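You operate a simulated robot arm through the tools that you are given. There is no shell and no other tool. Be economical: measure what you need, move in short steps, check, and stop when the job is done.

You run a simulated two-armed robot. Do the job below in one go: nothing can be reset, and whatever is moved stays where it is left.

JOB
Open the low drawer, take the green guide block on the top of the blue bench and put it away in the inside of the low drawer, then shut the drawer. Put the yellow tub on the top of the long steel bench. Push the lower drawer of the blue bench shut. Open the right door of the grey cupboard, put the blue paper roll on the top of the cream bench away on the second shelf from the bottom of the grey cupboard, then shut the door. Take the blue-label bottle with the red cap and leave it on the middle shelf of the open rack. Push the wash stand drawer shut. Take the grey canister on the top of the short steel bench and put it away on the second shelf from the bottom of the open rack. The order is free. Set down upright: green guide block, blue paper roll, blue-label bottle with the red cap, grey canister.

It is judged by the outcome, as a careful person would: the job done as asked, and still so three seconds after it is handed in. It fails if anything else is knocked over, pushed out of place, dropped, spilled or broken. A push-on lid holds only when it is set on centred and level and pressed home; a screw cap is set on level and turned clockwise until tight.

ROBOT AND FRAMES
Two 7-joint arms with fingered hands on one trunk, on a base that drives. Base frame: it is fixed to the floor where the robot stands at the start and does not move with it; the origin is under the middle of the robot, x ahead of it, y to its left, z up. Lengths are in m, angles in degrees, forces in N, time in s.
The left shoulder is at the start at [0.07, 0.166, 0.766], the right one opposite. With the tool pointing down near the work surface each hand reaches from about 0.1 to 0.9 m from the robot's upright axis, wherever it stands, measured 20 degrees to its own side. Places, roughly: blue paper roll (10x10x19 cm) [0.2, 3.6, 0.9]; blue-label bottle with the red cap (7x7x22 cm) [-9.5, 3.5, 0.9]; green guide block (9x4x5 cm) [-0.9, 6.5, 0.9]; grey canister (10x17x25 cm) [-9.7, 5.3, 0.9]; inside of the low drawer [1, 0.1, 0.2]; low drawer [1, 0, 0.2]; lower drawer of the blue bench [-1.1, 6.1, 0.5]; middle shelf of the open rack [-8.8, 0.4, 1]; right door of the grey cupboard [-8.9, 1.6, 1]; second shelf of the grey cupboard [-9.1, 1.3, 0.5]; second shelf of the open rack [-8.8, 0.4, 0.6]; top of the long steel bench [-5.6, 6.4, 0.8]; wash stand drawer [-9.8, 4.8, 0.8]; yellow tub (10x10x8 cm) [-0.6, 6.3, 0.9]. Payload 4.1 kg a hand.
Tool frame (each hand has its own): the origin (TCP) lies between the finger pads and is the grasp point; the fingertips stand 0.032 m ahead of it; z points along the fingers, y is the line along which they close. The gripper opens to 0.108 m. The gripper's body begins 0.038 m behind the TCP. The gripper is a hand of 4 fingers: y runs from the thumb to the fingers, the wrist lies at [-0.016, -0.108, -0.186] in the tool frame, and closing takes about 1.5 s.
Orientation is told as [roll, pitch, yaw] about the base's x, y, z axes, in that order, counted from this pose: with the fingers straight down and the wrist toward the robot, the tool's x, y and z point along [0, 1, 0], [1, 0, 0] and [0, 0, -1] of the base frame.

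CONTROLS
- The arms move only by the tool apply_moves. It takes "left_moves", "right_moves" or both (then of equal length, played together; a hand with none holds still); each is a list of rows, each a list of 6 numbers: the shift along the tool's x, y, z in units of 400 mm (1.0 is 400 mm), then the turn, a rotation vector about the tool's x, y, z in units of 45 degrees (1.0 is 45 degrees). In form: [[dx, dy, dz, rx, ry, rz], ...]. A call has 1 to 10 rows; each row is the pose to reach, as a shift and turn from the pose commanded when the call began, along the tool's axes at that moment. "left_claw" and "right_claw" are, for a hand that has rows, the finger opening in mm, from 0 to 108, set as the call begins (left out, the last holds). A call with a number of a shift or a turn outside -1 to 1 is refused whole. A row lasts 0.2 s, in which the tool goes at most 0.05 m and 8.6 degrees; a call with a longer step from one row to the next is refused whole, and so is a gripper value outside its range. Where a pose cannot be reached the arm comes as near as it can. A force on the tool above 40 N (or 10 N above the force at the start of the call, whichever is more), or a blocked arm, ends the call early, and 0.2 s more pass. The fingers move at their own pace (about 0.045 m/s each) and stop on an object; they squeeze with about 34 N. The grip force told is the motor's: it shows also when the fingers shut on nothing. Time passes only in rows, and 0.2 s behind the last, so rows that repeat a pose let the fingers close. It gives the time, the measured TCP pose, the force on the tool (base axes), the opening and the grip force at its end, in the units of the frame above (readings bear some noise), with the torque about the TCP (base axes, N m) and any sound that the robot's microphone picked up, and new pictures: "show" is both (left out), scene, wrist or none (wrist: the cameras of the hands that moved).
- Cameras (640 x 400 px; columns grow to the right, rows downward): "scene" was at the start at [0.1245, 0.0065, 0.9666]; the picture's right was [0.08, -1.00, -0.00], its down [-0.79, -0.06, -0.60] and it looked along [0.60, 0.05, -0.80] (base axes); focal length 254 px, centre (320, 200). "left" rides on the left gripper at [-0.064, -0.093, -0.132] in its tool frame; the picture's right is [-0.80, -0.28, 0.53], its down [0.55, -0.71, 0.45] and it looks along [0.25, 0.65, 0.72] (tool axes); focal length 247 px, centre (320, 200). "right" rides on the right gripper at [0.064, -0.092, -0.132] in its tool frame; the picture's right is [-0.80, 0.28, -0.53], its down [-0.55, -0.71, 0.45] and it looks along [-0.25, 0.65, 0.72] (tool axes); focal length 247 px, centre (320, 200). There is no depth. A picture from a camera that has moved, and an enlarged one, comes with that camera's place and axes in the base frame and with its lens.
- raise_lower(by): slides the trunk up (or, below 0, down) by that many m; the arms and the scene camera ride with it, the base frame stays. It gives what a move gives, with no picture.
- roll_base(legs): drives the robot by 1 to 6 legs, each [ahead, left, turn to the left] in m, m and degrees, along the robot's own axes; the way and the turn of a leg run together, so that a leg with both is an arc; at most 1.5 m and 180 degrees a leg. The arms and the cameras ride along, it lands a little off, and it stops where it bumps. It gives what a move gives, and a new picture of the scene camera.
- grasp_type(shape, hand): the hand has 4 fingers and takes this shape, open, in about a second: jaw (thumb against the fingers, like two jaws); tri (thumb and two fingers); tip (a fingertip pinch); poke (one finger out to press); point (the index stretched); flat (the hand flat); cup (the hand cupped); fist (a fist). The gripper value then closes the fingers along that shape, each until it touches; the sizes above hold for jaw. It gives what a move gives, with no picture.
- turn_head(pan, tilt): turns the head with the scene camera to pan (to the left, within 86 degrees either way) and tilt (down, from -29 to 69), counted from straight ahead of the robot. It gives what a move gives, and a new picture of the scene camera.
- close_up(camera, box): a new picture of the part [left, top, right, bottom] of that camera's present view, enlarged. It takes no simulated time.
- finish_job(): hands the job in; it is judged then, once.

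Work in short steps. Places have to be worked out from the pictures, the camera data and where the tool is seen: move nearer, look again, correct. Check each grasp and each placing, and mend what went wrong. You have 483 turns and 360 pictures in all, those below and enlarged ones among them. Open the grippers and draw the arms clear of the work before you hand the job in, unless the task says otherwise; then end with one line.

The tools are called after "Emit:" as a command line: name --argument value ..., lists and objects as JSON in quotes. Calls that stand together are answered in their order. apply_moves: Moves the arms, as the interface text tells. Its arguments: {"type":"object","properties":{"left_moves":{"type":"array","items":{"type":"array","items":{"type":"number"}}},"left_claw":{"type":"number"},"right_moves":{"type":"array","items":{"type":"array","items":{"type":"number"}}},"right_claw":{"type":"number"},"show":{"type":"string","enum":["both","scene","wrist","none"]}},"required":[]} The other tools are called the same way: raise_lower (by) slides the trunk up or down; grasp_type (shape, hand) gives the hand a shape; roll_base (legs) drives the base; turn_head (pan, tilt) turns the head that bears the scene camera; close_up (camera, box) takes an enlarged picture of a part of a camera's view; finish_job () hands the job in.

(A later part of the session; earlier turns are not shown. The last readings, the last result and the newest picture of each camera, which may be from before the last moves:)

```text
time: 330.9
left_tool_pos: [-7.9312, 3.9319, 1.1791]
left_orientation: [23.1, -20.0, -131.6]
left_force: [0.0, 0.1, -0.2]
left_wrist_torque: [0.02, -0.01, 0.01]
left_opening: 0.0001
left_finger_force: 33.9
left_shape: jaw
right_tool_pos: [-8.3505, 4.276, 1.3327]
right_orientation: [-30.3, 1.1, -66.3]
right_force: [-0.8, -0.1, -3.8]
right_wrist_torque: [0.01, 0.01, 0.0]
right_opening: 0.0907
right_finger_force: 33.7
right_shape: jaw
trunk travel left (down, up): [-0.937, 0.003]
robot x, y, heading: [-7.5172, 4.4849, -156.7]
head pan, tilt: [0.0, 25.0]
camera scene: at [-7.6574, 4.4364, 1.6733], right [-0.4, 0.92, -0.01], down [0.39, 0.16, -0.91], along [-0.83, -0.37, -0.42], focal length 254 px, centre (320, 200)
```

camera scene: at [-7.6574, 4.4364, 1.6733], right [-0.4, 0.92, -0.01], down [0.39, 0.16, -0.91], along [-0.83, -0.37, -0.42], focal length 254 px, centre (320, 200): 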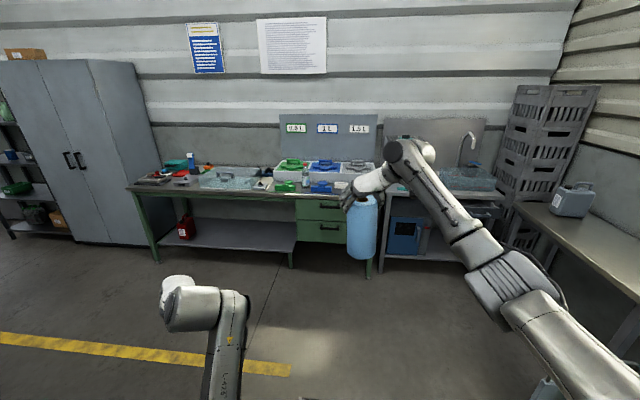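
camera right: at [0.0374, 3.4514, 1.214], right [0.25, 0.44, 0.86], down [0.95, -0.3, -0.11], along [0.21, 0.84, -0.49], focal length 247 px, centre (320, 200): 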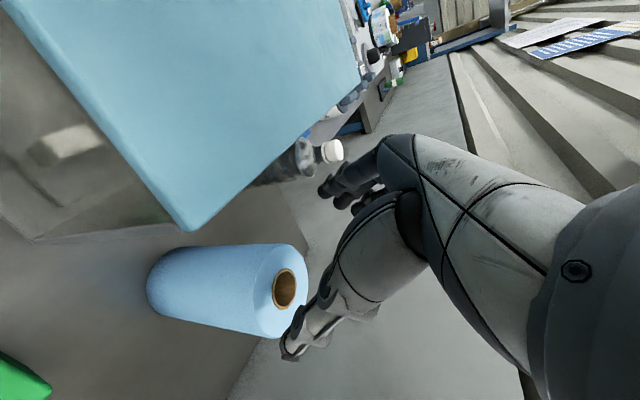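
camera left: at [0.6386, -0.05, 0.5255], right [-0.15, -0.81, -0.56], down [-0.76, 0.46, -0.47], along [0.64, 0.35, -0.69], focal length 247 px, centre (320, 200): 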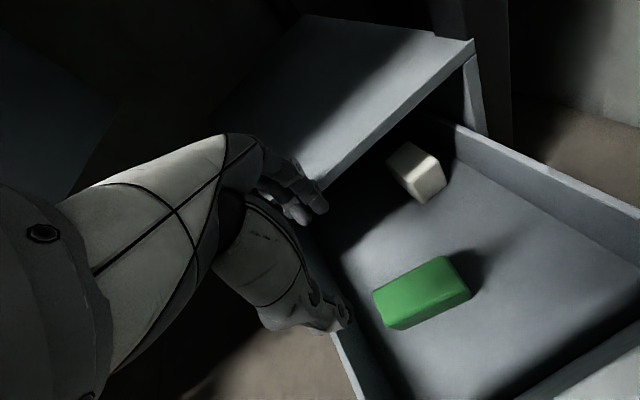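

Still blocked going ahead; I'll look down at the floor in front and right.

Emit:
turn_head --pan -40 --tilt 60

Emit:
turn_head --pan 10 --tilt 69

```text
time: 332.0
left_tool_pos: [-7.9316, 3.9322, 1.1787]
left_orientation: [23.2, -19.9, -131.5]
left_force: [0.1, -0.8, 0.3]
left_wrist_torque: [-0.02, -0.01, 0.0]
left_opening: 0.0
left_finger_force: 34.2
left_shape: jaw
right_tool_pos: [-8.3494, 4.2764, 1.3328]
right_orientation: [-30.3, 1.2, -66.2]
right_force: [0.0, 0.2, -3.1]
right_wrist_torque: [0.01, -0.03, 0.01]
right_opening: 0.0911
right_finger_force: 34.9
right_shape: jaw
trunk travel left (down, up): [-0.937, 0.003]
robot x, y, heading: [-7.523, 4.4869, -156.3]
head pan, tilt: [-40.0, 60.0]
camera scene: at [-7.6367, 4.4916, 1.6231], right [0.28, 0.96, 0.0], down [0.83, -0.25, -0.5], along [-0.48, 0.14, -0.87], focal length 254 px, centre (320, 200)
```

scene: 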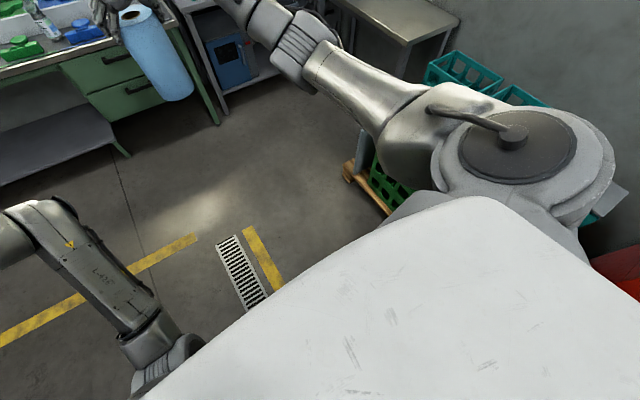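

```text
time: 333.1
left_tool_pos: [-7.9317, 3.9318, 1.1789]
left_orientation: [23.2, -20.0, -131.6]
left_force: [0.6, -0.3, -0.1]
left_wrist_torque: [-0.03, -0.02, 0.0]
left_opening: 0.0
left_finger_force: 33.6
left_shape: jaw
right_tool_pos: [-8.3503, 4.2759, 1.3346]
right_orientation: [-30.2, 1.2, -66.2]
right_force: [0.4, 0.4, -3.5]
right_wrist_torque: [0.02, -0.01, 0.01]
right_opening: 0.0907
right_finger_force: 33.7
right_shape: jaw
trunk travel left (down, up): [-0.937, 0.003]
robot x, y, heading: [-7.5254, 4.4846, -156.3]
head pan, tilt: [10.0, 68.8]
camera scene: at [-7.6194, 4.4419, 1.614], right [-0.55, 0.83, -0.01], down [0.78, 0.51, -0.36], along [-0.3, -0.21, -0.93], focal length 254 px, centre (320, 200)
```

scene: 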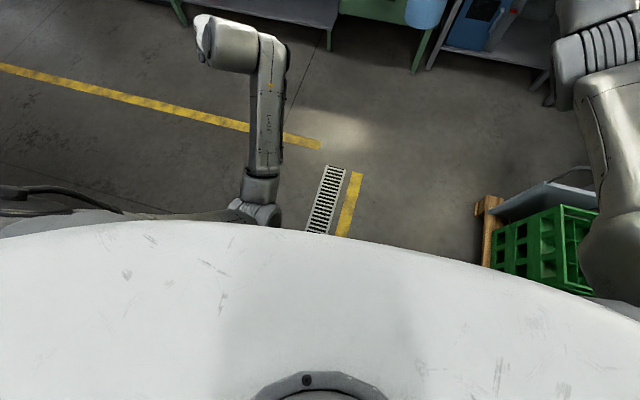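

Nothing obvious in front. I'll try backing out the way I came, a small move right, to free the base.

Emit:
roll_base --legs '[[0, -0.2, 0]]'

```text
time: 334.7
left_tool_pos: [-8.0073, 4.1083, 1.1768]
left_orientation: [22.9, -19.9, -131.5]
left_force: [0.5, -0.7, -0.1]
left_wrist_torque: [0.01, 0.03, -0.02]
left_opening: 0.0001
left_finger_force: 34.1
left_shape: jaw
right_tool_pos: [-8.4264, 4.4513, 1.3335]
right_orientation: [-30.3, 1.3, -66.2]
right_force: [0.3, -0.7, -2.8]
right_wrist_torque: [0.02, -0.04, 0.0]
right_opening: 0.091
right_finger_force: 33.6
right_shape: jaw
trunk travel left (down, up): [-0.937, 0.003]
robot x, y, heading: [-7.5979, 4.6642, -156.5]
head pan, tilt: [10.0, 68.8]
camera scene: at [-7.6922, 4.609, 1.6129], right [-0.55, 0.83, 0.0], down [0.78, 0.52, -0.36], along [-0.3, -0.2, -0.93], focal length 254 px, centre (320, 200)
```

scene: 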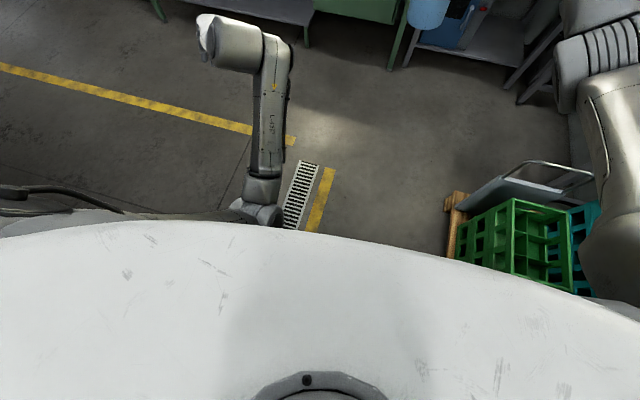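

Freed. Now straight ahead, away from the bowl.

Emit:
roll_base --legs '[[0.55, 0, 0]]'

```text
time: 337.9
left_tool_pos: [-8.5151, 3.8906, 1.1768]
left_orientation: [23.0, -20.0, -131.5]
left_force: [0.3, -0.7, -0.4]
left_wrist_torque: [-0.03, 0.03, 0.0]
left_opening: 0.0
left_finger_force: 34.1
left_shape: jaw
right_tool_pos: [-8.9337, 4.2327, 1.3324]
right_orientation: [-30.4, 1.2, -66.1]
right_force: [0.0, -0.3, -3.4]
right_wrist_torque: [0.03, 0.0, -0.01]
right_opening: 0.0908
right_finger_force: 33.9
right_shape: jaw
trunk travel left (down, up): [-0.937, 0.003]
robot x, y, heading: [-8.1081, 4.4425, -156.2]
head pan, tilt: [10.0, 68.8]
camera scene: at [-8.1995, 4.3922, 1.6131], right [-0.55, 0.83, 0.0], down [0.78, 0.52, -0.36], along [-0.3, -0.2, -0.93], focal length 254 px, centre (320, 200)
```

scene: 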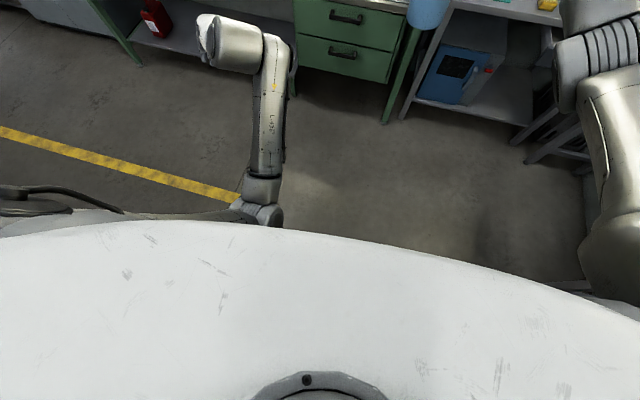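

Clear now. Square up to the wall and strafe left to the cupboard.

Emit:
roll_base --legs '[[0, 0, -6.8], [0, 1.3, 0], [0, 1.2, 0]]'

Emit:
turn_head --pan 0 --tilt 25

```text
time: 350.6
left_tool_pos: [-7.831, 1.5641, 1.1777]
left_orientation: [23.1, -20.0, -138.1]
left_force: [-0.2, 0.5, 0.0]
left_wrist_torque: [-0.01, -0.02, 0.03]
left_opening: 0.0001
left_finger_force: 33.3
left_shape: jaw
right_tool_pos: [-8.2078, 1.9532, 1.3325]
right_orientation: [-30.3, 1.1, -72.7]
right_force: [0.2, 0.4, -3.8]
right_wrist_torque: [0.01, -0.03, 0.0]
right_opening: 0.0909
right_finger_force: 33.9
right_shape: jaw
trunk travel left (down, up): [-0.937, 0.003]
robot x, y, heading: [-7.3618, 2.066, -163.1]
head pan, tilt: [10.0, 68.8]
camera scene: at [-7.4612, 2.027, 1.613], right [-0.46, 0.89, 0.0], down [0.83, 0.42, -0.36], along [-0.32, -0.17, -0.93], focal length 254 px, centre (320, 200)
```

scene: 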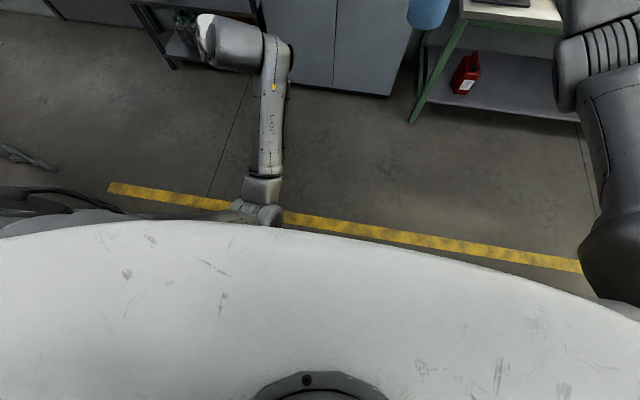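

```text
time: 351.8
left_tool_pos: [-7.8308, 1.5641, 1.178]
left_orientation: [23.0, -20.0, -138.1]
left_force: [-0.6, 0.4, 0.4]
left_wrist_torque: [-0.01, 0.0, 0.0]
left_opening: 0.0001
left_finger_force: 34.2
left_shape: jaw
right_tool_pos: [-8.2079, 1.9504, 1.332]
right_orientation: [-30.3, 1.1, -72.7]
right_force: [-0.5, -0.7, -3.0]
right_wrist_torque: [0.0, -0.02, 0.0]
right_opening: 0.0907
right_finger_force: 33.5
right_shape: jaw
trunk travel left (down, up): [-0.937, 0.003]
robot x, y, heading: [-7.3629, 2.0629, -163.0]
head pan, tilt: [0.0, 25.0]
camera scene: at [-7.4994, 2.025, 1.6723], right [-0.29, 0.96, 0.0], down [0.41, 0.12, -0.91], along [-0.87, -0.27, -0.42], focal length 254 px, centre (320, 200)
```

scene: 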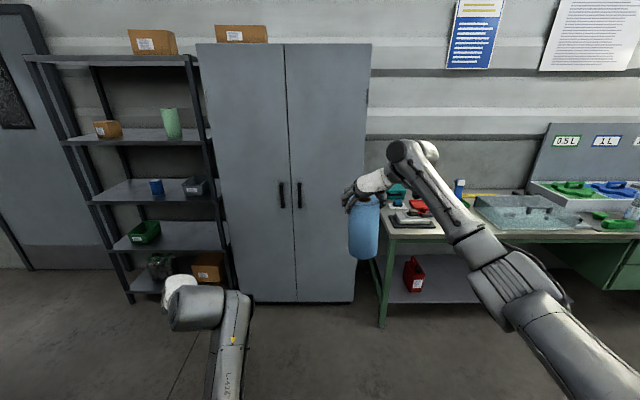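

The cupboard front is at v≈-8.14 (room axis) with the right door's vertical handle near [-8.93, 1.44, 1.0]. I'll bring the left hand into the mirrored sideways pose in stages, for gripping the vertical handle.

Emit:
apply_moves --left_moves '[[0, 0, 0.1, -0.12, 0.03, 0.1], [0, 0, 0.2, -0.25, 0.065, 0.21], [0, 0, 0.3, -0.38, 0.1, 0.32], [0, 0, 0.35, -0.51, 0.135, 0.43], [0, 0, 0.35, -0.652, 0.173, 0.545]]' --left_claw 60 --show "none"

Emit:
apply_moves --left_moves '[[0, 0, 0, -0.13, 0.035, 0.11], [0, 0, 0, -0.26, 0.07, 0.22], [0, 0, 0, -0.39, 0.105, 0.33], [0, 0, 0, -0.52, 0.14, 0.44], [0, 0, 0, -0.652, 0.173, 0.545]]' --show "none"

Emit:
apply_moves --left_moves '[[0, 0, 0, -0.13, 0.035, 0.11], [0, 0, 0, -0.26, 0.07, 0.22], [0, 0, 0, -0.39, 0.105, 0.33], [0, 0, 0, -0.52, 0.14, 0.44], [0, 0, 0, -0.652, 0.173, 0.545]]' --show "scene"

```text
time: 353.0
left_tool_pos: [-7.8266, 1.4938, 1.0569]
left_orientation: [49.0, -29.7, -179.3]
left_force: [-0.7, 0.9, -0.1]
left_wrist_torque: [0.02, 0.04, -0.02]
left_opening: 0.0601
left_finger_force: 0.0
left_shape: jaw
right_tool_pos: [-8.2078, 1.951, 1.3336]
right_orientation: [-30.3, 1.1, -72.7]
right_force: [0.6, -0.9, -3.3]
right_wrist_torque: [-0.02, -0.04, 0.02]
right_opening: 0.0908
right_finger_force: 34.6
right_shape: jaw
trunk travel left (down, up): [-0.937, 0.003]
robot x, y, heading: [-7.3631, 2.0647, -163.0]
head pan, tilt: [0.0, 25.0]
```

```text
time: 354.2
left_tool_pos: [-7.8265, 1.4924, 1.0562]
left_orientation: [75.7, -21.2, 139.4]
left_force: [0.1, 0.1, 0.1]
left_wrist_torque: [0.02, 0.0, 0.01]
left_opening: 0.0598
left_finger_force: 0.0
left_shape: jaw
right_tool_pos: [-8.2073, 1.9507, 1.3335]
right_orientation: [-30.3, 1.2, -72.8]
right_force: [-0.1, 0.2, -2.0]
right_wrist_torque: [0.01, 0.01, -0.01]
right_opening: 0.0906
right_finger_force: 33.4
right_shape: jaw
trunk travel left (down, up): [-0.937, 0.003]
robot x, y, heading: [-7.3628, 2.068, -162.9]
head pan, tilt: [0.0, 25.0]
```

```text
time: 355.4
left_tool_pos: [-7.8276, 1.4922, 1.0563]
left_orientation: [90.0, -0.1, 106.8]
left_force: [-0.3, -0.3, -0.9]
left_wrist_torque: [0.04, -0.01, -0.05]
left_opening: 0.0596
left_finger_force: 0.0
left_shape: jaw
right_tool_pos: [-8.2085, 1.9502, 1.3328]
right_orientation: [-30.4, 1.1, -72.8]
right_force: [-0.1, -0.1, -3.4]
right_wrist_torque: [-0.03, 0.0, -0.03]
right_opening: 0.0907
right_finger_force: 33.9
right_shape: jaw
trunk travel left (down, up): [-0.937, 0.003]
robot x, y, heading: [-7.3665, 2.0667, -163.0]
head pan, tilt: [0.0, 25.0]
camera scene: at [-7.4993, 2.0234, 1.6723], right [-0.29, 0.96, 0.0], down [0.4, 0.12, -0.91], along [-0.87, -0.27, -0.42], focal length 254 px, centre (320, 200)
```

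scene: 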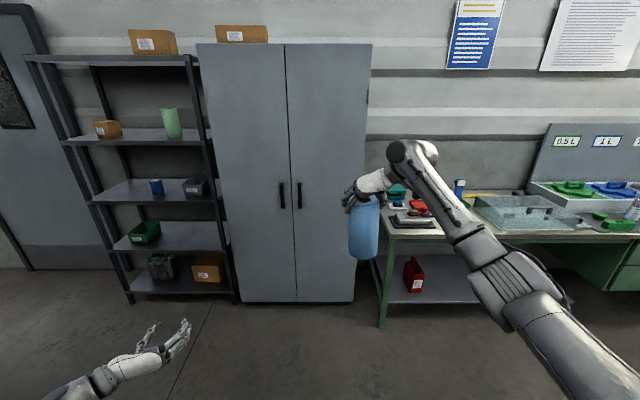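

Left hand is now in the mirrored sideways pose. I'll draw the right hand with the roll back and to the right, out of the door's swing.

Emit:
apply_moves --right_moves '[[0.08, -0.047, -0.047, 0, 0, 0], [0.16, -0.094, -0.094, 0, 0, 0], [0.24, -0.14, -0.14, 0, 0, 0], [0.32, -0.19, -0.19, 0, 0, 0], [0.4, -0.235, -0.235, 0, 0, 0], [0.48, -0.28, -0.28, 0, 0, 0], [0.56, -0.33, -0.33, 0, 0, 0], [0.65, -0.375, -0.375, 0, 0, 0]]' --show "none"

Emit:
close_up --camera "scene" --box '[200, 130, 400, 290]'

```text
time: 357.2
left_tool_pos: [-7.8244, 1.4944, 1.059]
left_orientation: [90.0, 0.2, 107.0]
left_force: [0.2, -0.1, 0.2]
left_wrist_torque: [0.01, -0.01, 0.01]
left_opening: 0.0598
left_finger_force: 0.0
left_shape: jaw
right_tool_pos: [-7.9632, 2.1871, 1.3339]
right_orientation: [-30.5, 1.1, -72.5]
right_force: [0.7, 1.3, -3.2]
right_wrist_torque: [-0.01, -0.01, 0.02]
right_opening: 0.0907
right_finger_force: 34.4
right_shape: jaw
trunk travel left (down, up): [-0.937, 0.003]
robot x, y, heading: [-7.3589, 2.0653, -162.9]
head pan, tilt: [0.0, 25.0]
```

```text
2.50 times, centred on (300, 210) of scene
camera zoom: at [-7.4957, 2.0276, 1.6728], right [-0.29, 0.96, 0.0], down [0.4, 0.12, -0.91], along [-0.87, -0.27, -0.42], focal length 634 px, centre (370, 175)
```

zoom: 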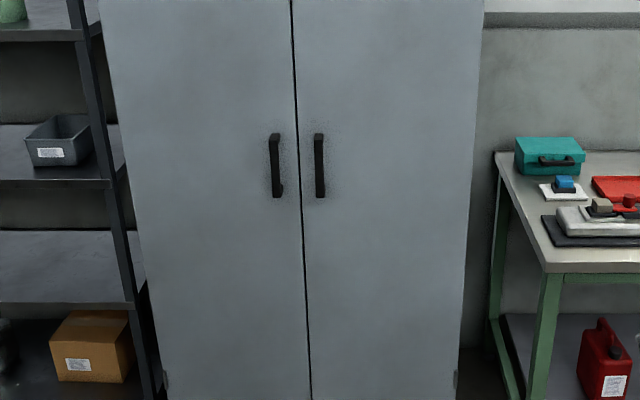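

Handle is at about u=4.03, v=-8.10, z 0.93–1.05. I'll set the left arm forward and roll the base until the hand is about 15 cm in front of it.

Emit:
apply_moves --left_moves '[[-0.02, 0.06, 0.07, 0, 0, 0], [-0.04, 0.12, 0.14, 0, 0, 0], [-0.06, 0.18, 0.21, 0, 0, 0], [-0.08, 0.24, 0.28, 0, 0, 0], [-0.1, 0.3, 0.35, 0, 0, 0], [-0.12, 0.36, 0.42, 0, 0, 0], [-0.15, 0.41, 0.475, 0, 0, 0]]' --show "none"

Emit:
roll_base --legs '[[0.73, -0.12, 0]]'

Emit:
close_up --camera "left" --box '[0, 0, 640, 400]'

```text
time: 358.8
left_tool_pos: [-8.0575, 1.5952, 0.9963]
left_orientation: [89.8, 0.1, 107.1]
left_force: [0.3, -0.5, -0.4]
left_wrist_torque: [0.02, 0.04, -0.04]
left_opening: 0.0598
left_finger_force: 0.0
left_shape: jaw
right_tool_pos: [-7.9672, 2.1853, 1.332]
right_orientation: [-30.2, 1.1, -72.6]
right_force: [-0.3, -0.4, -2.7]
right_wrist_torque: [0.0, -0.03, 0.06]
right_opening: 0.0907
right_finger_force: 34.2
right_shape: jaw
trunk travel left (down, up): [-0.937, 0.003]
robot x, y, heading: [-7.3648, 2.0681, -162.6]
head pan, tilt: [0.0, 25.0]
```

```text
time: 362.8
left_tool_pos: [-8.788, 1.495, 0.9977]
left_orientation: [89.9, 0.1, 106.9]
left_force: [-0.8, 0.0, 0.0]
left_wrist_torque: [0.01, -0.05, 0.01]
left_opening: 0.0598
left_finger_force: 0.0
left_shape: jaw
right_tool_pos: [-8.6974, 2.0857, 1.3344]
right_orientation: [-30.5, 1.1, -72.7]
right_force: [1.2, -1.3, -3.4]
right_wrist_torque: [0.03, 0.01, 0.02]
right_opening: 0.0909
right_finger_force: 33.9
right_shape: jaw
trunk travel left (down, up): [-0.937, 0.003]
robot x, y, heading: [-8.0978, 1.9665, -163.4]
head pan, tilt: [0.0, 25.0]
camera scene: at [-8.2307, 1.9259, 1.6725], right [-0.29, 0.96, 0.0], down [0.4, 0.12, -0.91], along [-0.87, -0.27, -0.42], focal length 254 px, centre (320, 200)
```

scene: 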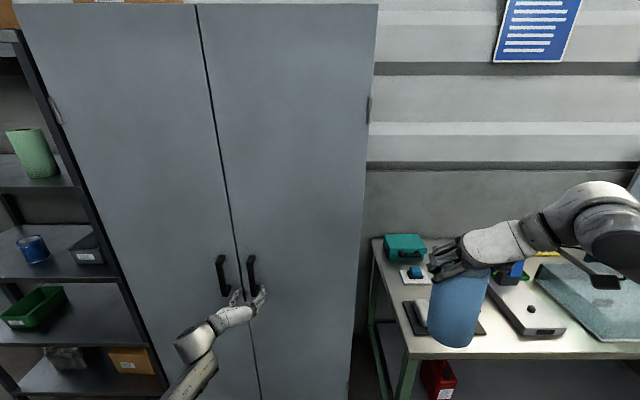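

```text
1.00 times, centred on (320, 200) of left (not enlarged: the box is as wide or as high as the picture)
camera zoom: at [-8.6355, 1.4458, 0.9326], right [-0.43, -0.43, -0.8], down [-0.22, -0.81, 0.55], along [-0.88, 0.41, 0.25], focal length 247 px, centre (320, 200)
```

zoom: 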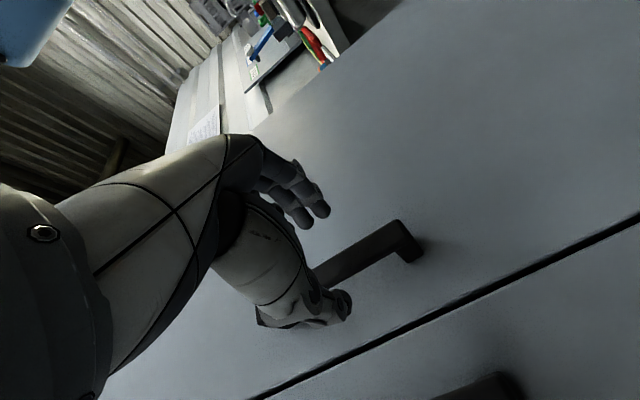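

The handle lies between thumb and fingers, about 2 cm to the finger side. I'll shift right, advance 8 cm and check.

Emit:
apply_moves --left_moves '[[0, 0.05, 0, 0, 0, 0], [0, 0.05, 0.1, 0, 0, 0], [0, 0.05, 0.2, 0, 0, 0]]' --left_claw 85 --show "none"

Emit:
close_up --camera "left" --box '[160, 100, 560, 400]'

```text
time: 363.6
left_tool_pos: [-8.8498, 1.5094, 1.0098]
left_orientation: [90.0, 0.1, 107.0]
left_force: [-0.1, -0.2, 0.2]
left_wrist_torque: [-0.01, -0.02, -0.02]
left_opening: 0.0847
left_finger_force: 0.1
left_shape: jaw
left hand out of reach, approached as far as the arm can: row 3
right_tool_pos: [-8.699, 2.0871, 1.3332]
right_orientation: [-30.3, 1.1, -72.7]
right_force: [0.3, 0.0, -3.1]
right_wrist_torque: [-0.01, -0.03, 0.01]
right_opening: 0.0908
right_finger_force: 33.8
right_shape: jaw
trunk travel left (down, up): [-0.937, 0.003]
robot x, y, heading: [-8.0974, 1.966, -162.9]
head pan, tilt: [0.0, 25.0]
```

```text
1.33 times, centred on (360, 250) of left
camera zoom: at [-8.696, 1.4592, 0.9456], right [-0.43, -0.43, -0.8], down [-0.22, -0.81, 0.55], along [-0.88, 0.41, 0.25], focal length 329 px, centre (267, 133)
```

zoom: 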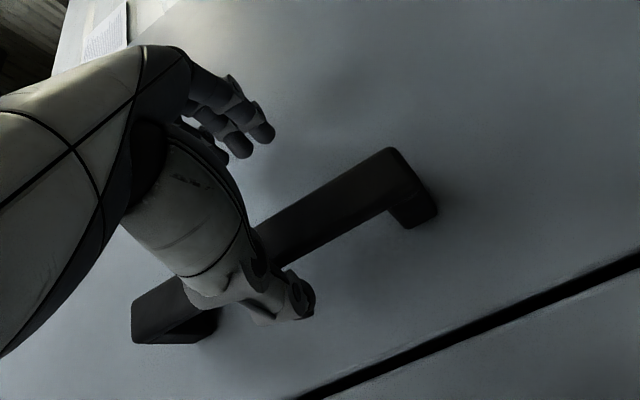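

Close to the bar and centred; the arm is at full reach, so I'll roll ahead 5 cm.

Emit:
roll_base --legs '[[0.055, 0, 0]]'

Emit:
close_up --camera "left" --box '[160, 100, 560, 400]'

```text
time: 364.4
left_tool_pos: [-8.8616, 1.5056, 1.0107]
left_orientation: [90.3, 0.0, 106.2]
left_force: [33.8, 8.8, 8.2]
left_wrist_torque: [-0.03, 0.33, -0.26]
left_opening: 0.0868
left_finger_force: 0.0
left_shape: jaw
right_tool_pos: [-8.7158, 2.079, 1.3366]
right_orientation: [-30.5, 1.1, -72.5]
right_force: [0.0, -0.3, -4.4]
right_wrist_torque: [0.02, -0.05, -0.01]
right_opening: 0.0908
right_finger_force: 34.5
right_shape: jaw
trunk travel left (down, up): [-0.937, 0.003]
robot x, y, heading: [-8.1211, 1.9611, -162.9]
head pan, tilt: [0.0, 25.0]
stopped in leg 1: the force on the tool passed its limit at 143 N (the readings are from after the stop); the commanded pose is now the measured one
camera scene: at [-8.2472, 1.9216, 1.6733], right [-0.3, 0.96, 0.0], down [0.4, 0.12, -0.91], along [-0.87, -0.27, -0.42], focal length 254 px, centre (320, 200)
```

scene: 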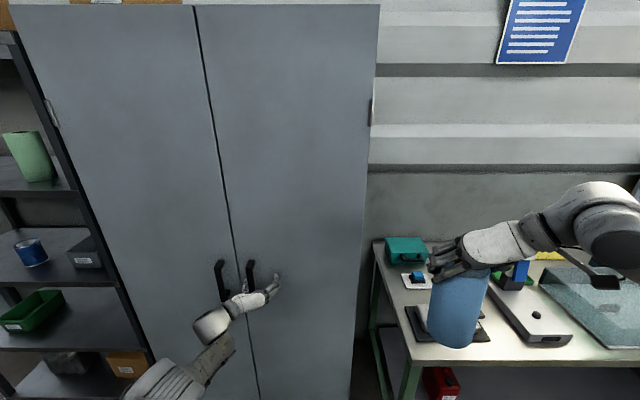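

```text
1.33 times, centred on (360, 250) of left
camera zoom: at [-8.7095, 1.4548, 0.9442], right [-0.44, -0.42, -0.8], down [-0.23, -0.8, 0.55], along [-0.87, 0.42, 0.25], focal length 329 px, centre (267, 133)
```

zoom: 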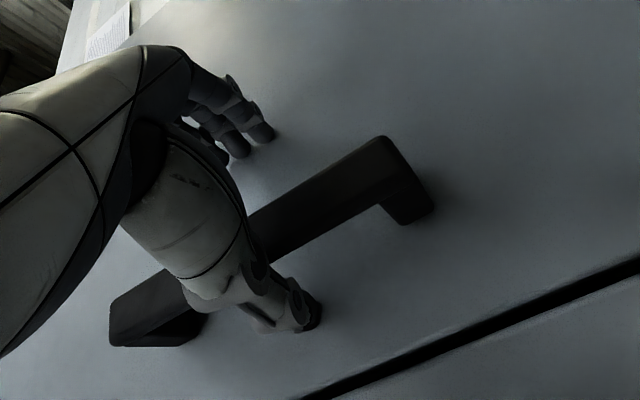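

Fingertips are touching the door face, and the bar is right at the grasp point. Ease off a few millimetres and close on the handle.

Emit:
apply_moves --left_moves '[[0, 0, -0.015, 0, 0, 0], [0, 0, -0.015, 0, 0, 0], [0, 0, -0.015, 0, 0, 0], [0, 0, -0.015, 0, 0, 0], [0, 0, -0.015, 0, 0, 0], [0, 0, -0.015, 0, 0, 0]]' --left_claw 0 --show "none"

Emit:
close_up --camera "left" --box '[160, 100, 560, 400]'

```text
time: 365.2
left_tool_pos: [-8.857, 1.4857, 1.01]
left_orientation: [90.1, 0.0, 107.9]
left_force: [11.8, -32.5, 13.7]
left_wrist_torque: [-0.26, -0.12, -0.23]
left_opening: 0.0274
left_finger_force: 33.7
left_shape: jaw
right_tool_pos: [-8.721, 2.0709, 1.3349]
right_orientation: [-30.3, 1.1, -72.2]
right_force: [0.4, 0.2, -3.7]
right_wrist_torque: [0.0, -0.02, 0.06]
right_opening: 0.091
right_finger_force: 33.4
right_shape: jaw
trunk travel left (down, up): [-0.937, 0.003]
robot x, y, heading: [-8.12, 1.9582, -162.4]
head pan, tilt: [0.0, 25.0]
stopped in row 3 (left hand): the force on the tool passed its limit at 47 N (the readings are from after the stop); the commanded pose is now the measured one
```

```text
1.33 times, centred on (360, 250) of left
camera zoom: at [-8.703, 1.4386, 0.9445], right [-0.42, -0.43, -0.8], down [-0.21, -0.81, 0.55], along [-0.88, 0.4, 0.25], focal length 329 px, centre (267, 133)
```

zoom: 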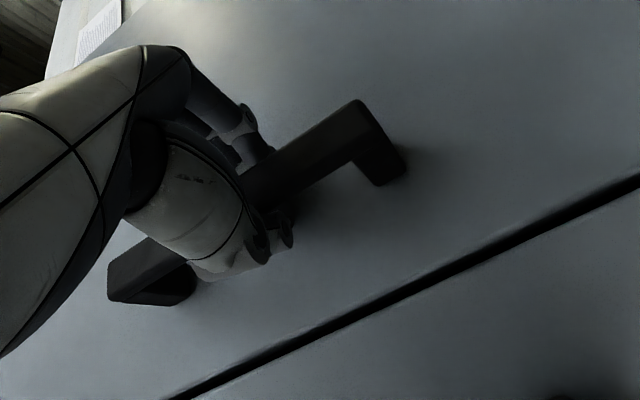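

Handle gripped. Pull by rolling straight back 10 cm.

Emit:
roll_base --legs '[[-0.1, -0.012, 0]]'

```text
time: 366.3
left_tool_pos: [-8.7685, 1.5354, 1.009]
left_orientation: [90.2, -0.1, 106.9]
left_force: [10.7, -12.9, 3.0]
left_wrist_torque: [-0.06, -0.21, -0.24]
left_opening: 0.025
left_finger_force: 33.7
left_shape: jaw
right_tool_pos: [-8.6289, 2.1129, 1.3354]
right_orientation: [-30.4, 1.3, -72.5]
right_force: [0.1, -0.7, -3.2]
right_wrist_torque: [0.01, -0.04, -0.02]
right_opening: 0.0909
right_finger_force: 34.1
right_shape: jaw
trunk travel left (down, up): [-0.937, 0.003]
robot x, y, heading: [-8.0278, 2.002, -162.9]
head pan, tilt: [0.0, 25.0]
camera scene: at [-8.1616, 1.9542, 1.6728], right [-0.3, 0.95, 0.0], down [0.4, 0.13, -0.91], along [-0.87, -0.27, -0.42], focal length 254 px, centre (320, 200)
```

scene: 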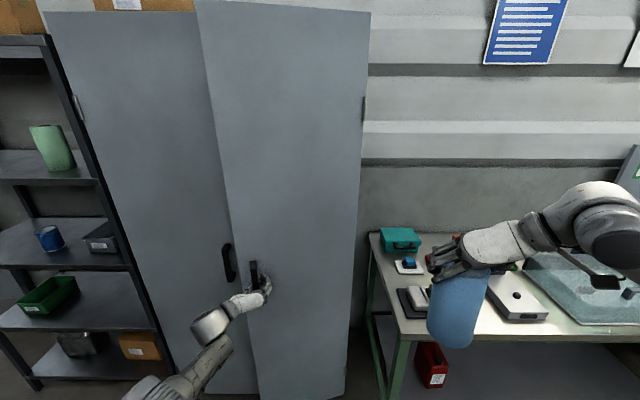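

Door is opening. Continue back with more shift to the right along the arc.

Emit:
roll_base --legs '[[-0.09, -0.04, 0], [-0.07, -0.06, 0]]'

```text
time: 368.2
left_tool_pos: [-8.6481, 1.6753, 1.0031]
left_orientation: [89.9, -0.1, 107.0]
left_force: [-2.4, -6.0, -3.6]
left_wrist_torque: [0.02, 0.07, -0.13]
left_opening: 0.0213
left_finger_force: 34.3
left_shape: jaw
right_tool_pos: [-8.5114, 2.2536, 1.3333]
right_orientation: [-30.1, 1.3, -72.4]
right_force: [0.5, -0.5, -4.4]
right_wrist_torque: [0.0, -0.04, 0.03]
right_opening: 0.0908
right_finger_force: 33.9
right_shape: jaw
trunk travel left (down, up): [-0.937, 0.003]
robot x, y, heading: [-7.9043, 2.1417, -162.9]
head pan, tilt: [0.0, 25.0]
camera scene: at [-8.0456, 2.0943, 1.6718], right [-0.3, 0.95, 0.0], down [0.41, 0.13, -0.9], along [-0.86, -0.27, -0.43], focal length 254 px, centre (320, 200)
```

scene: 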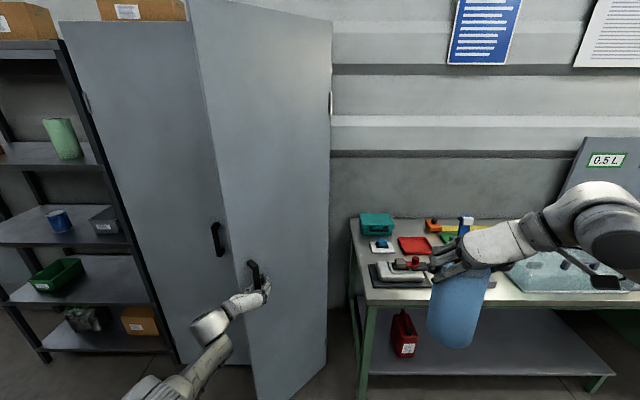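

Door is near 45°. Continue along the arc toward wide open.

Emit:
roll_base --legs '[[-0.05, -0.08, 0], [-0.02, -0.1, 0]]'

```text
time: 370.1
left_tool_pos: [-8.6307, 1.8641, 1.0049]
left_orientation: [89.7, 0.0, 107.4]
left_force: [0.3, -3.4, -1.9]
left_wrist_torque: [0.04, 0.05, -0.12]
left_opening: 0.0213
left_finger_force: 34.2
left_shape: jaw
right_tool_pos: [-8.4952, 2.4449, 1.3333]
right_orientation: [-30.2, 1.2, -72.2]
right_force: [1.2, 0.2, -3.5]
right_wrist_torque: [-0.03, -0.02, 0.02]
right_opening: 0.0908
right_finger_force: 34.1
right_shape: jaw
trunk travel left (down, up): [-0.937, 0.003]
robot x, y, heading: [-7.8936, 2.3322, -162.5]
head pan, tilt: [0.0, 25.0]
camera scene: at [-8.028, 2.2875, 1.6723], right [-0.3, 0.95, 0.0], down [0.4, 0.13, -0.91], along [-0.86, -0.27, -0.42], focal length 254 px, centre (320, 200)
```

scene: 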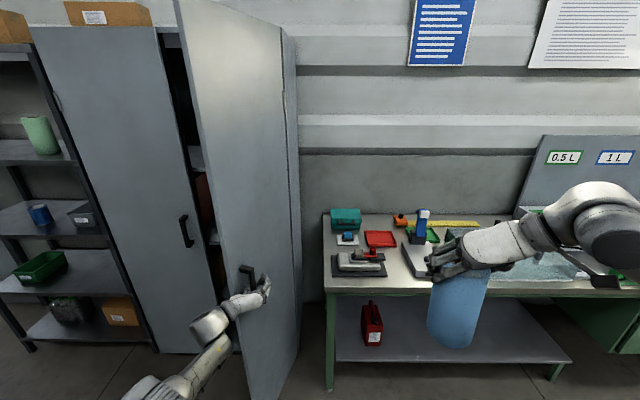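

About 65° open. Two more small steps to the right.

Emit:
roll_base --legs '[[-0.02, -0.1, 0], [0.01, -0.08, 0]]'

```text
time: 371.9
left_tool_pos: [-8.6742, 2.0373, 1.0032]
left_orientation: [89.7, -0.1, 107.4]
left_force: [6.6, -2.7, -8.7]
left_wrist_torque: [0.21, 0.11, 1.5]
left_opening: 0.0233
left_finger_force: 33.9
left_shape: jaw
right_tool_pos: [-8.5381, 2.6171, 1.3355]
right_orientation: [-30.3, 1.3, -72.3]
right_force: [0.3, -1.1, -3.6]
right_wrist_torque: [-0.01, -0.01, -0.01]
right_opening: 0.0906
right_finger_force: 34.0
right_shape: jaw
trunk travel left (down, up): [-0.937, 0.003]
robot x, y, heading: [-7.936, 2.5064, -162.9]
head pan, tilt: [0.0, 25.0]
camera scene: at [-8.0705, 2.4583, 1.6725], right [-0.3, 0.95, 0.0], down [0.4, 0.13, -0.91], along [-0.87, -0.27, -0.42], focal length 254 px, centre (320, 200)
```

scene: 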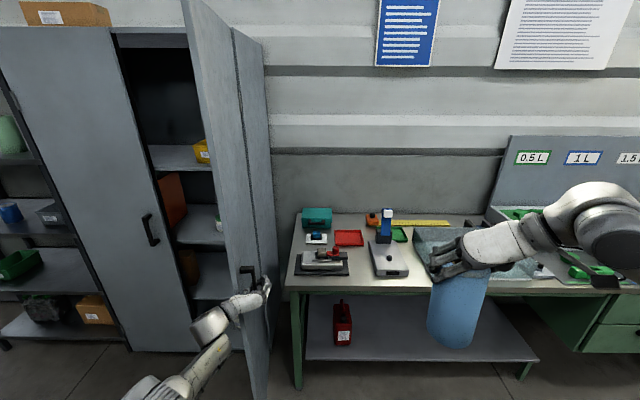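

Door is roughly 80° open. Release the handle, draw the left hand back and look inside.

Emit:
apply_moves --left_moves '[[0, 0, 0, 0, 0, 0], [0, 0, 0, 0, 0, 0], [0, 0, 0, 0, 0, 0], [0, 0, 0, 0, 0, 0], [0, 0, 0, 0, 0, 0], [0, 0, -0.1, 0, 0, 0], [0, 0, -0.2, 0, 0, 0], [0, 0, -0.3, 0, 0, 0]]' --left_claw 90 --show "none"

Emit:
roll_base --legs '[[-0.4, 0, 0], [0, 0.55, 0]]'

```text
time: 373.7
left_tool_pos: [-8.5623, 2.0792, 1.0057]
left_orientation: [89.8, 0.1, 107.4]
left_force: [-0.6, 0.5, -0.6]
left_wrist_torque: [0.03, -0.01, -0.02]
left_opening: 0.0897
left_finger_force: 0.0
left_shape: jaw
right_tool_pos: [-8.5393, 2.6231, 1.3333]
right_orientation: [-30.3, 1.0, -72.2]
right_force: [0.0, 0.0, -3.5]
right_wrist_torque: [-0.03, -0.02, 0.03]
right_opening: 0.0909
right_finger_force: 34.0
right_shape: jaw
trunk travel left (down, up): [-0.937, 0.003]
robot x, y, heading: [-7.9355, 2.5087, -162.7]
head pan, tilt: [0.0, 25.0]
```

```text
time: 378.9
left_tool_pos: [-8.0177, 1.6767, 1.0049]
left_orientation: [89.8, 0.2, 107.3]
left_force: [0.7, 0.1, -0.6]
left_wrist_torque: [0.01, 0.06, 0.0]
left_opening: 0.0898
left_finger_force: 0.1
left_shape: jaw
right_tool_pos: [-7.9956, 2.2203, 1.3334]
right_orientation: [-30.3, 1.2, -72.4]
right_force: [0.5, -0.4, -3.7]
right_wrist_torque: [-0.02, -0.03, 0.01]
right_opening: 0.0908
right_finger_force: 34.6
right_shape: jaw
trunk travel left (down, up): [-0.937, 0.003]
robot x, y, heading: [-7.3918, 2.1023, -162.7]
head pan, tilt: [0.0, 25.0]
camera scene: at [-7.5284, 2.0638, 1.6724], right [-0.3, 0.95, 0.0], down [0.4, 0.13, -0.91], along [-0.86, -0.27, -0.42], focal length 254 px, centre (320, 200)
```

scene: 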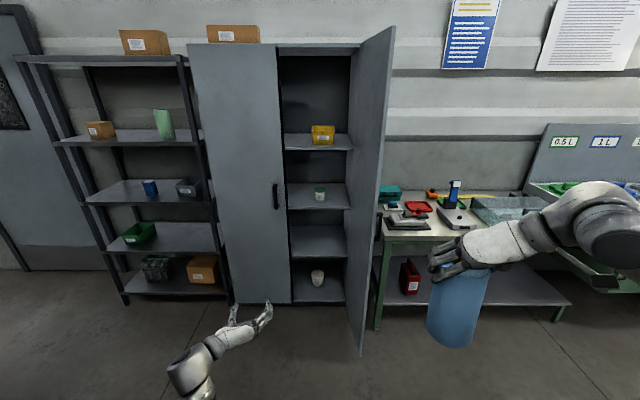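

Inside the open bay: second shelf is empty with its edge at z≈0.525, bay u 4.0–4.4, next shelf at 0.92. I'll retract the left hand, lower the trunk, and set the right hand to the insertion height.

Emit:
apply_moves --left_moves '[[0, 0, -0.1, 0, 0, 0], [0, 0, -0.2, 0, 0, 0], [0, 0, -0.3, 0, 0, 0], [0, 0, -0.4, 0, 0, 0], [0, 0, -0.5, 0, 0, 0]]' --show "none"

Emit:
raise_lower --by -0.4

Emit:
apply_moves --right_moves '[[0.0, 0.05, 0.11, 0, 0, 0], [-0.02, 0.1, 0.22, 0, 0, 0], [-0.08, 0.15, 0.32, 0, 0, 0], [-0.14, 0.2, 0.42, 0, 0, 0], [-0.2, 0.25, 0.52, 0, 0, 0], [-0.25, 0.3, 0.62, 0, 0, 0], [-0.31, 0.35, 0.71, 0, 0, 0], [-0.313, 0.35, 0.758, 0, 0, 0]]' --show "scene"

```text
time: 380.1
left_tool_pos: [-7.8243, 1.7368, 1.0067]
left_orientation: [89.8, 0.2, 107.3]
left_force: [-0.4, 0.5, 0.3]
left_wrist_torque: [0.03, 0.01, -0.01]
left_opening: 0.0899
left_finger_force: 0.0
left_shape: jaw
right_tool_pos: [-7.9931, 2.221, 1.3347]
right_orientation: [-30.4, 1.1, -72.3]
right_force: [0.2, -0.4, -2.6]
right_wrist_torque: [0.0, -0.04, -0.04]
right_opening: 0.0909
right_finger_force: 34.2
right_shape: jaw
trunk travel left (down, up): [-0.937, 0.003]
robot x, y, heading: [-7.3959, 2.1027, -162.7]
head pan, tilt: [0.0, 25.0]
```

```text
time: 384.0
left_tool_pos: [-7.8254, 1.7363, 0.6072]
left_orientation: [89.7, 0.1, 107.4]
left_force: [1.0, -0.6, 0.1]
left_wrist_torque: [-0.01, -0.02, -0.02]
left_opening: 0.0898
left_finger_force: 0.1
left_shape: jaw
right_tool_pos: [-7.9944, 2.2195, 0.9345]
right_orientation: [-30.3, 1.1, -72.3]
right_force: [-0.1, -0.8, -4.2]
right_wrist_torque: [-0.02, -0.01, 0.02]
right_opening: 0.0907
right_finger_force: 33.7
right_shape: jaw
trunk travel left (down, up): [-0.537, 0.403]
robot x, y, heading: [-7.3886, 2.1035, -162.7]
head pan, tilt: [0.0, 25.0]
```

```text
refused: row 3 steps farther than a row can; nothing moved
```

Redo with even steps.

Emit:
apply_moves --right_moves '[[-0.039, 0.044, 0.095, 0, 0, 0], [-0.078, 0.088, 0.19, 0, 0, 0], [-0.117, 0.131, 0.284, 0, 0, 0], [-0.156, 0.175, 0.379, 0, 0, 0], [-0.196, 0.219, 0.474, 0, 0, 0], [-0.235, 0.263, 0.569, 0, 0, 0], [-0.274, 0.306, 0.663, 0, 0, 0], [-0.313, 0.35, 0.758, 0, 0, 0]]' --show "scene"

```text
time: 385.8
left_tool_pos: [-7.8269, 1.7356, 0.6056]
left_orientation: [89.6, 0.1, 107.4]
left_force: [-0.5, -0.6, 0.0]
left_wrist_torque: [0.03, 0.03, 0.01]
left_opening: 0.0898
left_finger_force: 0.0
left_shape: jaw
right_tool_pos: [-8.2016, 2.0109, 0.7316]
right_orientation: [-30.2, 1.2, -72.4]
right_force: [1.0, 0.4, -3.8]
right_wrist_torque: [0.04, 0.0, 0.01]
right_opening: 0.0907
right_finger_force: 34.0
right_shape: jaw
trunk travel left (down, up): [-0.537, 0.403]
robot x, y, heading: [-7.39, 2.1068, -162.6]
head pan, tilt: [0.0, 25.0]
camera scene: at [-7.5287, 2.0612, 1.2722], right [-0.3, 0.95, 0.0], down [0.4, 0.13, -0.91], along [-0.86, -0.27, -0.42], focal length 254 px, centre (320, 200)
```

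scene: 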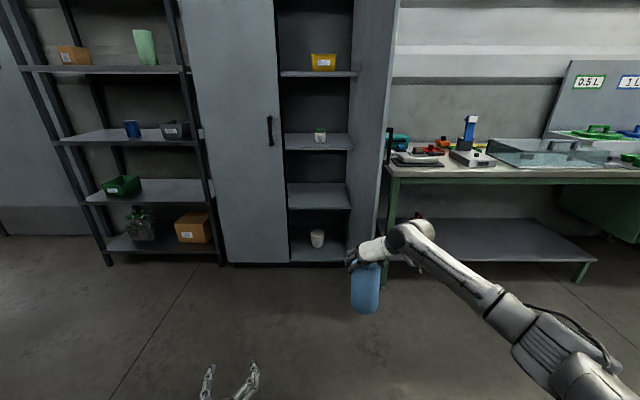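

Align with the bay and roll most of the way in.

Emit:
roll_base --legs '[[0.3, 0.16, 0], [0.35, 0.0, 0]]'

Emit:
close_up --camera "right" --box '[0, 0, 640, 400]'

```text
time: 389.8
left_tool_pos: [-8.3987, 1.3927, 0.6056]
left_orientation: [89.7, 0.1, 107.2]
left_force: [0.0, 0.5, 0.5]
left_wrist_torque: [0.01, -0.01, -0.03]
left_opening: 0.0901
left_finger_force: 0.0
left_shape: jaw
right_tool_pos: [-8.7732, 1.6704, 0.7324]
right_orientation: [-30.2, 1.1, -72.6]
right_force: [-0.6, -0.5, -3.6]
right_wrist_torque: [-0.03, -0.03, 0.04]
right_opening: 0.091
right_finger_force: 34.3
right_shape: jaw
trunk travel left (down, up): [-0.537, 0.403]
robot x, y, heading: [-7.963, 1.7605, -162.7]
head pan, tilt: [0.0, 25.0]
camera scene: at [-8.0993, 1.7187, 1.2722], right [-0.29, 0.96, 0.0], down [0.41, 0.12, -0.91], along [-0.87, -0.27, -0.42], focal length 254 px, centre (320, 200)
```

scene: 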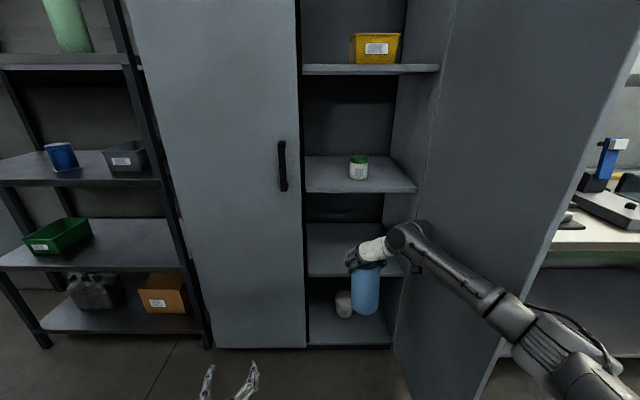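

```text
1.00 times, centred on (320, 200) of right (not enlarged: the box is as wide or as high as the picture)
camera zoom: at [-8.6856, 1.794, 0.8139], right [-0.31, -0.41, 0.86], down [-0.88, 0.47, -0.1], along [-0.36, -0.78, -0.51], focal length 247 px, centre (320, 200)
```

zoom: 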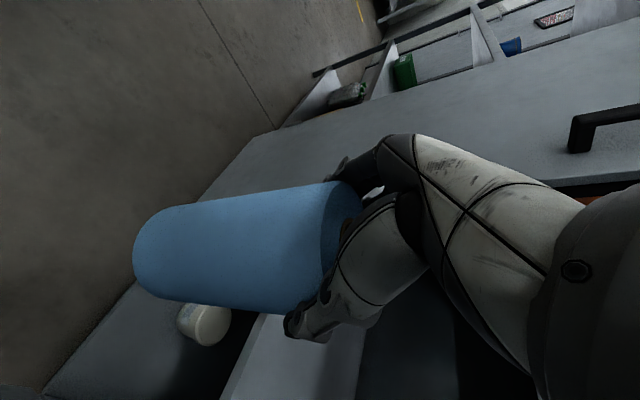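

Height and alignment look right (roll bottom ≈0.553, shelf ≈0.527). I'll roll forward to bring the roll over the shelf.

Emit:
roll_base --legs '[[0.15, 0.0, 0]]'

Emit:
roll_base --legs '[[0.09, 0.0, 0]]'

Emit:
close_up --camera "right" --box '[60, 100, 460, 380]'

```text
time: 391.1
left_tool_pos: [-8.4954, 1.3811, 0.613]
left_orientation: [90.4, 0.2, 105.1]
left_force: [0.2, -0.1, 1.0]
left_wrist_torque: [-0.03, -0.03, 0.03]
left_opening: 0.0896
left_finger_force: 0.0
left_shape: jaw
right_tool_pos: [-8.8563, 1.6832, 0.7229]
right_orientation: [-29.5, 1.3, -75.3]
right_force: [2.1, 5.2, -1.5]
right_wrist_torque: [-0.41, 0.06, 0.07]
right_opening: 0.0908
right_finger_force: 34.5
right_shape: jaw
trunk travel left (down, up): [-0.537, 0.403]
robot x, y, heading: [-8.0545, 1.7294, -165.1]
head pan, tilt: [0.0, 25.0]
stopped in leg 1: the robot was blocked; the commanded pose is now the measured one
camera scene: at [-8.1781, 1.6988, 1.2748], right [-0.26, 0.97, 0.0], down [0.4, 0.11, -0.91], along [-0.88, -0.24, -0.41], focal length 254 px, centre (320, 200)
```

scene: 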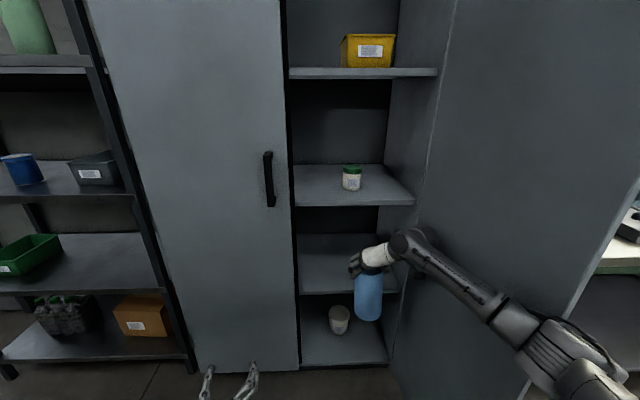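

```text
time: 392.2
left_tool_pos: [-8.5868, 1.3512, 0.6024]
left_orientation: [89.5, 0.2, 105.7]
left_force: [0.4, -0.7, -0.8]
left_wrist_torque: [-0.01, 0.04, -0.02]
left_opening: 0.0901
left_finger_force: 0.1
left_shape: jaw
right_tool_pos: [-8.9504, 1.6463, 0.7107]
right_orientation: [-28.6, 1.2, -74.6]
right_force: [-0.9, -0.1, -4.2]
right_wrist_torque: [-0.02, -0.04, 0.02]
right_opening: 0.0901
right_finger_force: 33.8
right_shape: jaw
trunk travel left (down, up): [-0.537, 0.403]
robot x, y, heading: [-8.1421, 1.7072, -164.3]
head pan, tilt: [0.0, 25.0]
camera scene: at [-8.2835, 1.6686, 1.2716], right [-0.27, 0.96, 0.0], down [0.41, 0.11, -0.9], along [-0.87, -0.24, -0.43], focal length 254 px, centre (320, 200)
```

scene: 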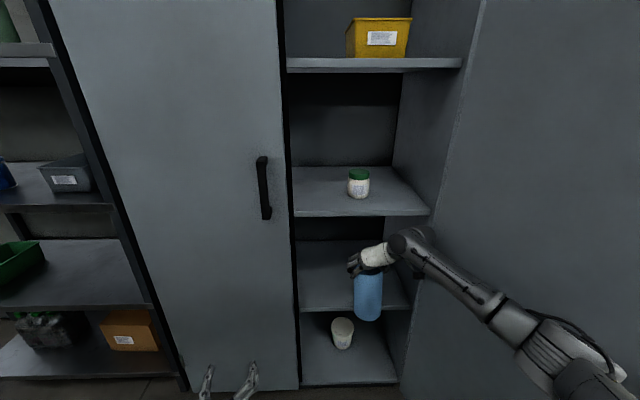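

```text
1.43 times, centred on (260, 240) of right
camera zoom: at [-8.8621, 1.7669, 0.7968], right [-0.35, -0.41, 0.84], down [-0.86, 0.5, -0.12], along [-0.37, -0.77, -0.53], focal length 353 px, centre (406, 143)
```

zoom: 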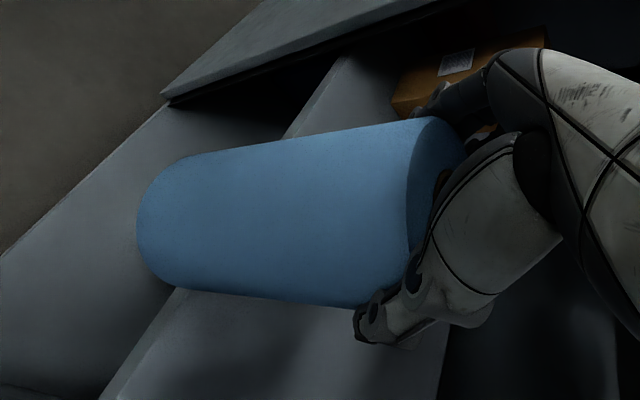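

TCP sagged about 2 cm after a nudge against the door. I'll raise the trunk 3 cm before moving the last bit in.

Emit:
raise_lower --by 0.03

Emit:
roll_base --legs '[[0.07, 0.02, 0]]'

Emit:
close_up --camera "right" --box '[60, 100, 460, 380]'

```text
time: 392.9
left_tool_pos: [-8.5862, 1.3525, 0.6353]
left_orientation: [89.7, 0.2, 105.7]
left_force: [-0.5, 0.7, -0.6]
left_wrist_torque: [0.02, -0.02, -0.01]
left_opening: 0.09
left_finger_force: 0.2
left_shape: jaw
right_tool_pos: [-8.9482, 1.6472, 0.744]
right_orientation: [-28.8, 1.2, -74.6]
right_force: [0.3, 0.0, -3.0]
right_wrist_torque: [0.01, -0.03, -0.01]
right_opening: 0.09
right_finger_force: 33.7
right_shape: jaw
trunk travel left (down, up): [-0.567, 0.373]
robot x, y, heading: [-8.1415, 1.7099, -164.2]
head pan, tilt: [0.0, 25.0]
```

```text
time: 394.0
left_tool_pos: [-8.6431, 1.3174, 0.6386]
left_orientation: [90.1, 0.2, 105.5]
left_force: [0.0, 0.6, -0.1]
left_wrist_torque: [-0.04, 0.02, -0.02]
left_opening: 0.0899
left_finger_force: 0.1
left_shape: jaw
right_tool_pos: [-8.9999, 1.6155, 0.7417]
right_orientation: [-28.4, 1.4, -74.6]
right_force: [1.1, 0.5, -3.7]
right_wrist_torque: [0.01, -0.01, 0.01]
right_opening: 0.0903
right_finger_force: 33.8
right_shape: jaw
trunk travel left (down, up): [-0.567, 0.373]
robot x, y, heading: [-8.2016, 1.6704, -164.7]
head pan, tilt: [0.0, 25.0]
stopped in leg 1: the robot was blocked; the commanded pose is now the measured one
camera scene: at [-8.3312, 1.6348, 1.3031], right [-0.27, 0.96, 0.0], down [0.4, 0.11, -0.91], along [-0.88, -0.24, -0.42], focal length 254 px, centre (320, 200)
```

scene: 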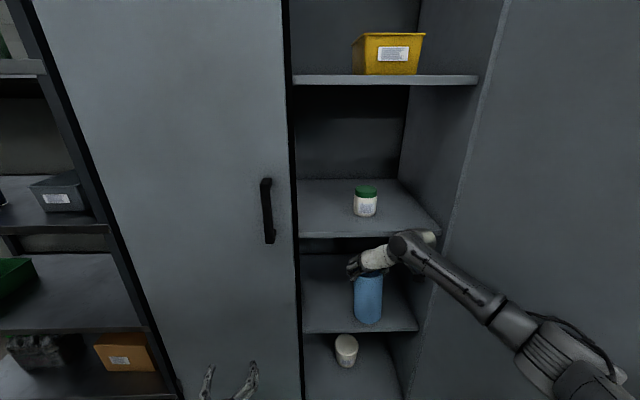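

```text
1.43 times, centred on (260, 240) of right
camera zoom: at [-8.9105, 1.7355, 0.8275], right [-0.35, -0.41, 0.84], down [-0.86, 0.5, -0.12], along [-0.37, -0.76, -0.53], focal length 353 px, centre (406, 143)
```

zoom: 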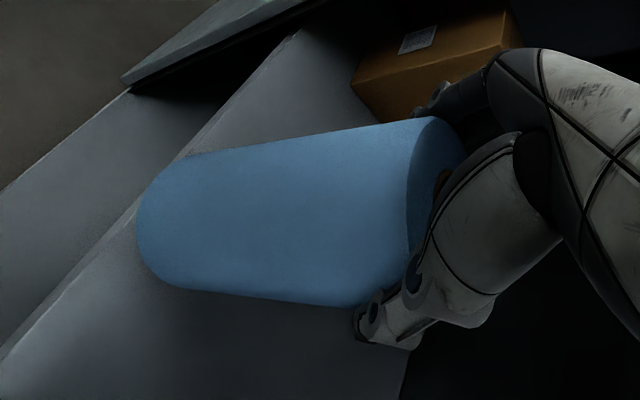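

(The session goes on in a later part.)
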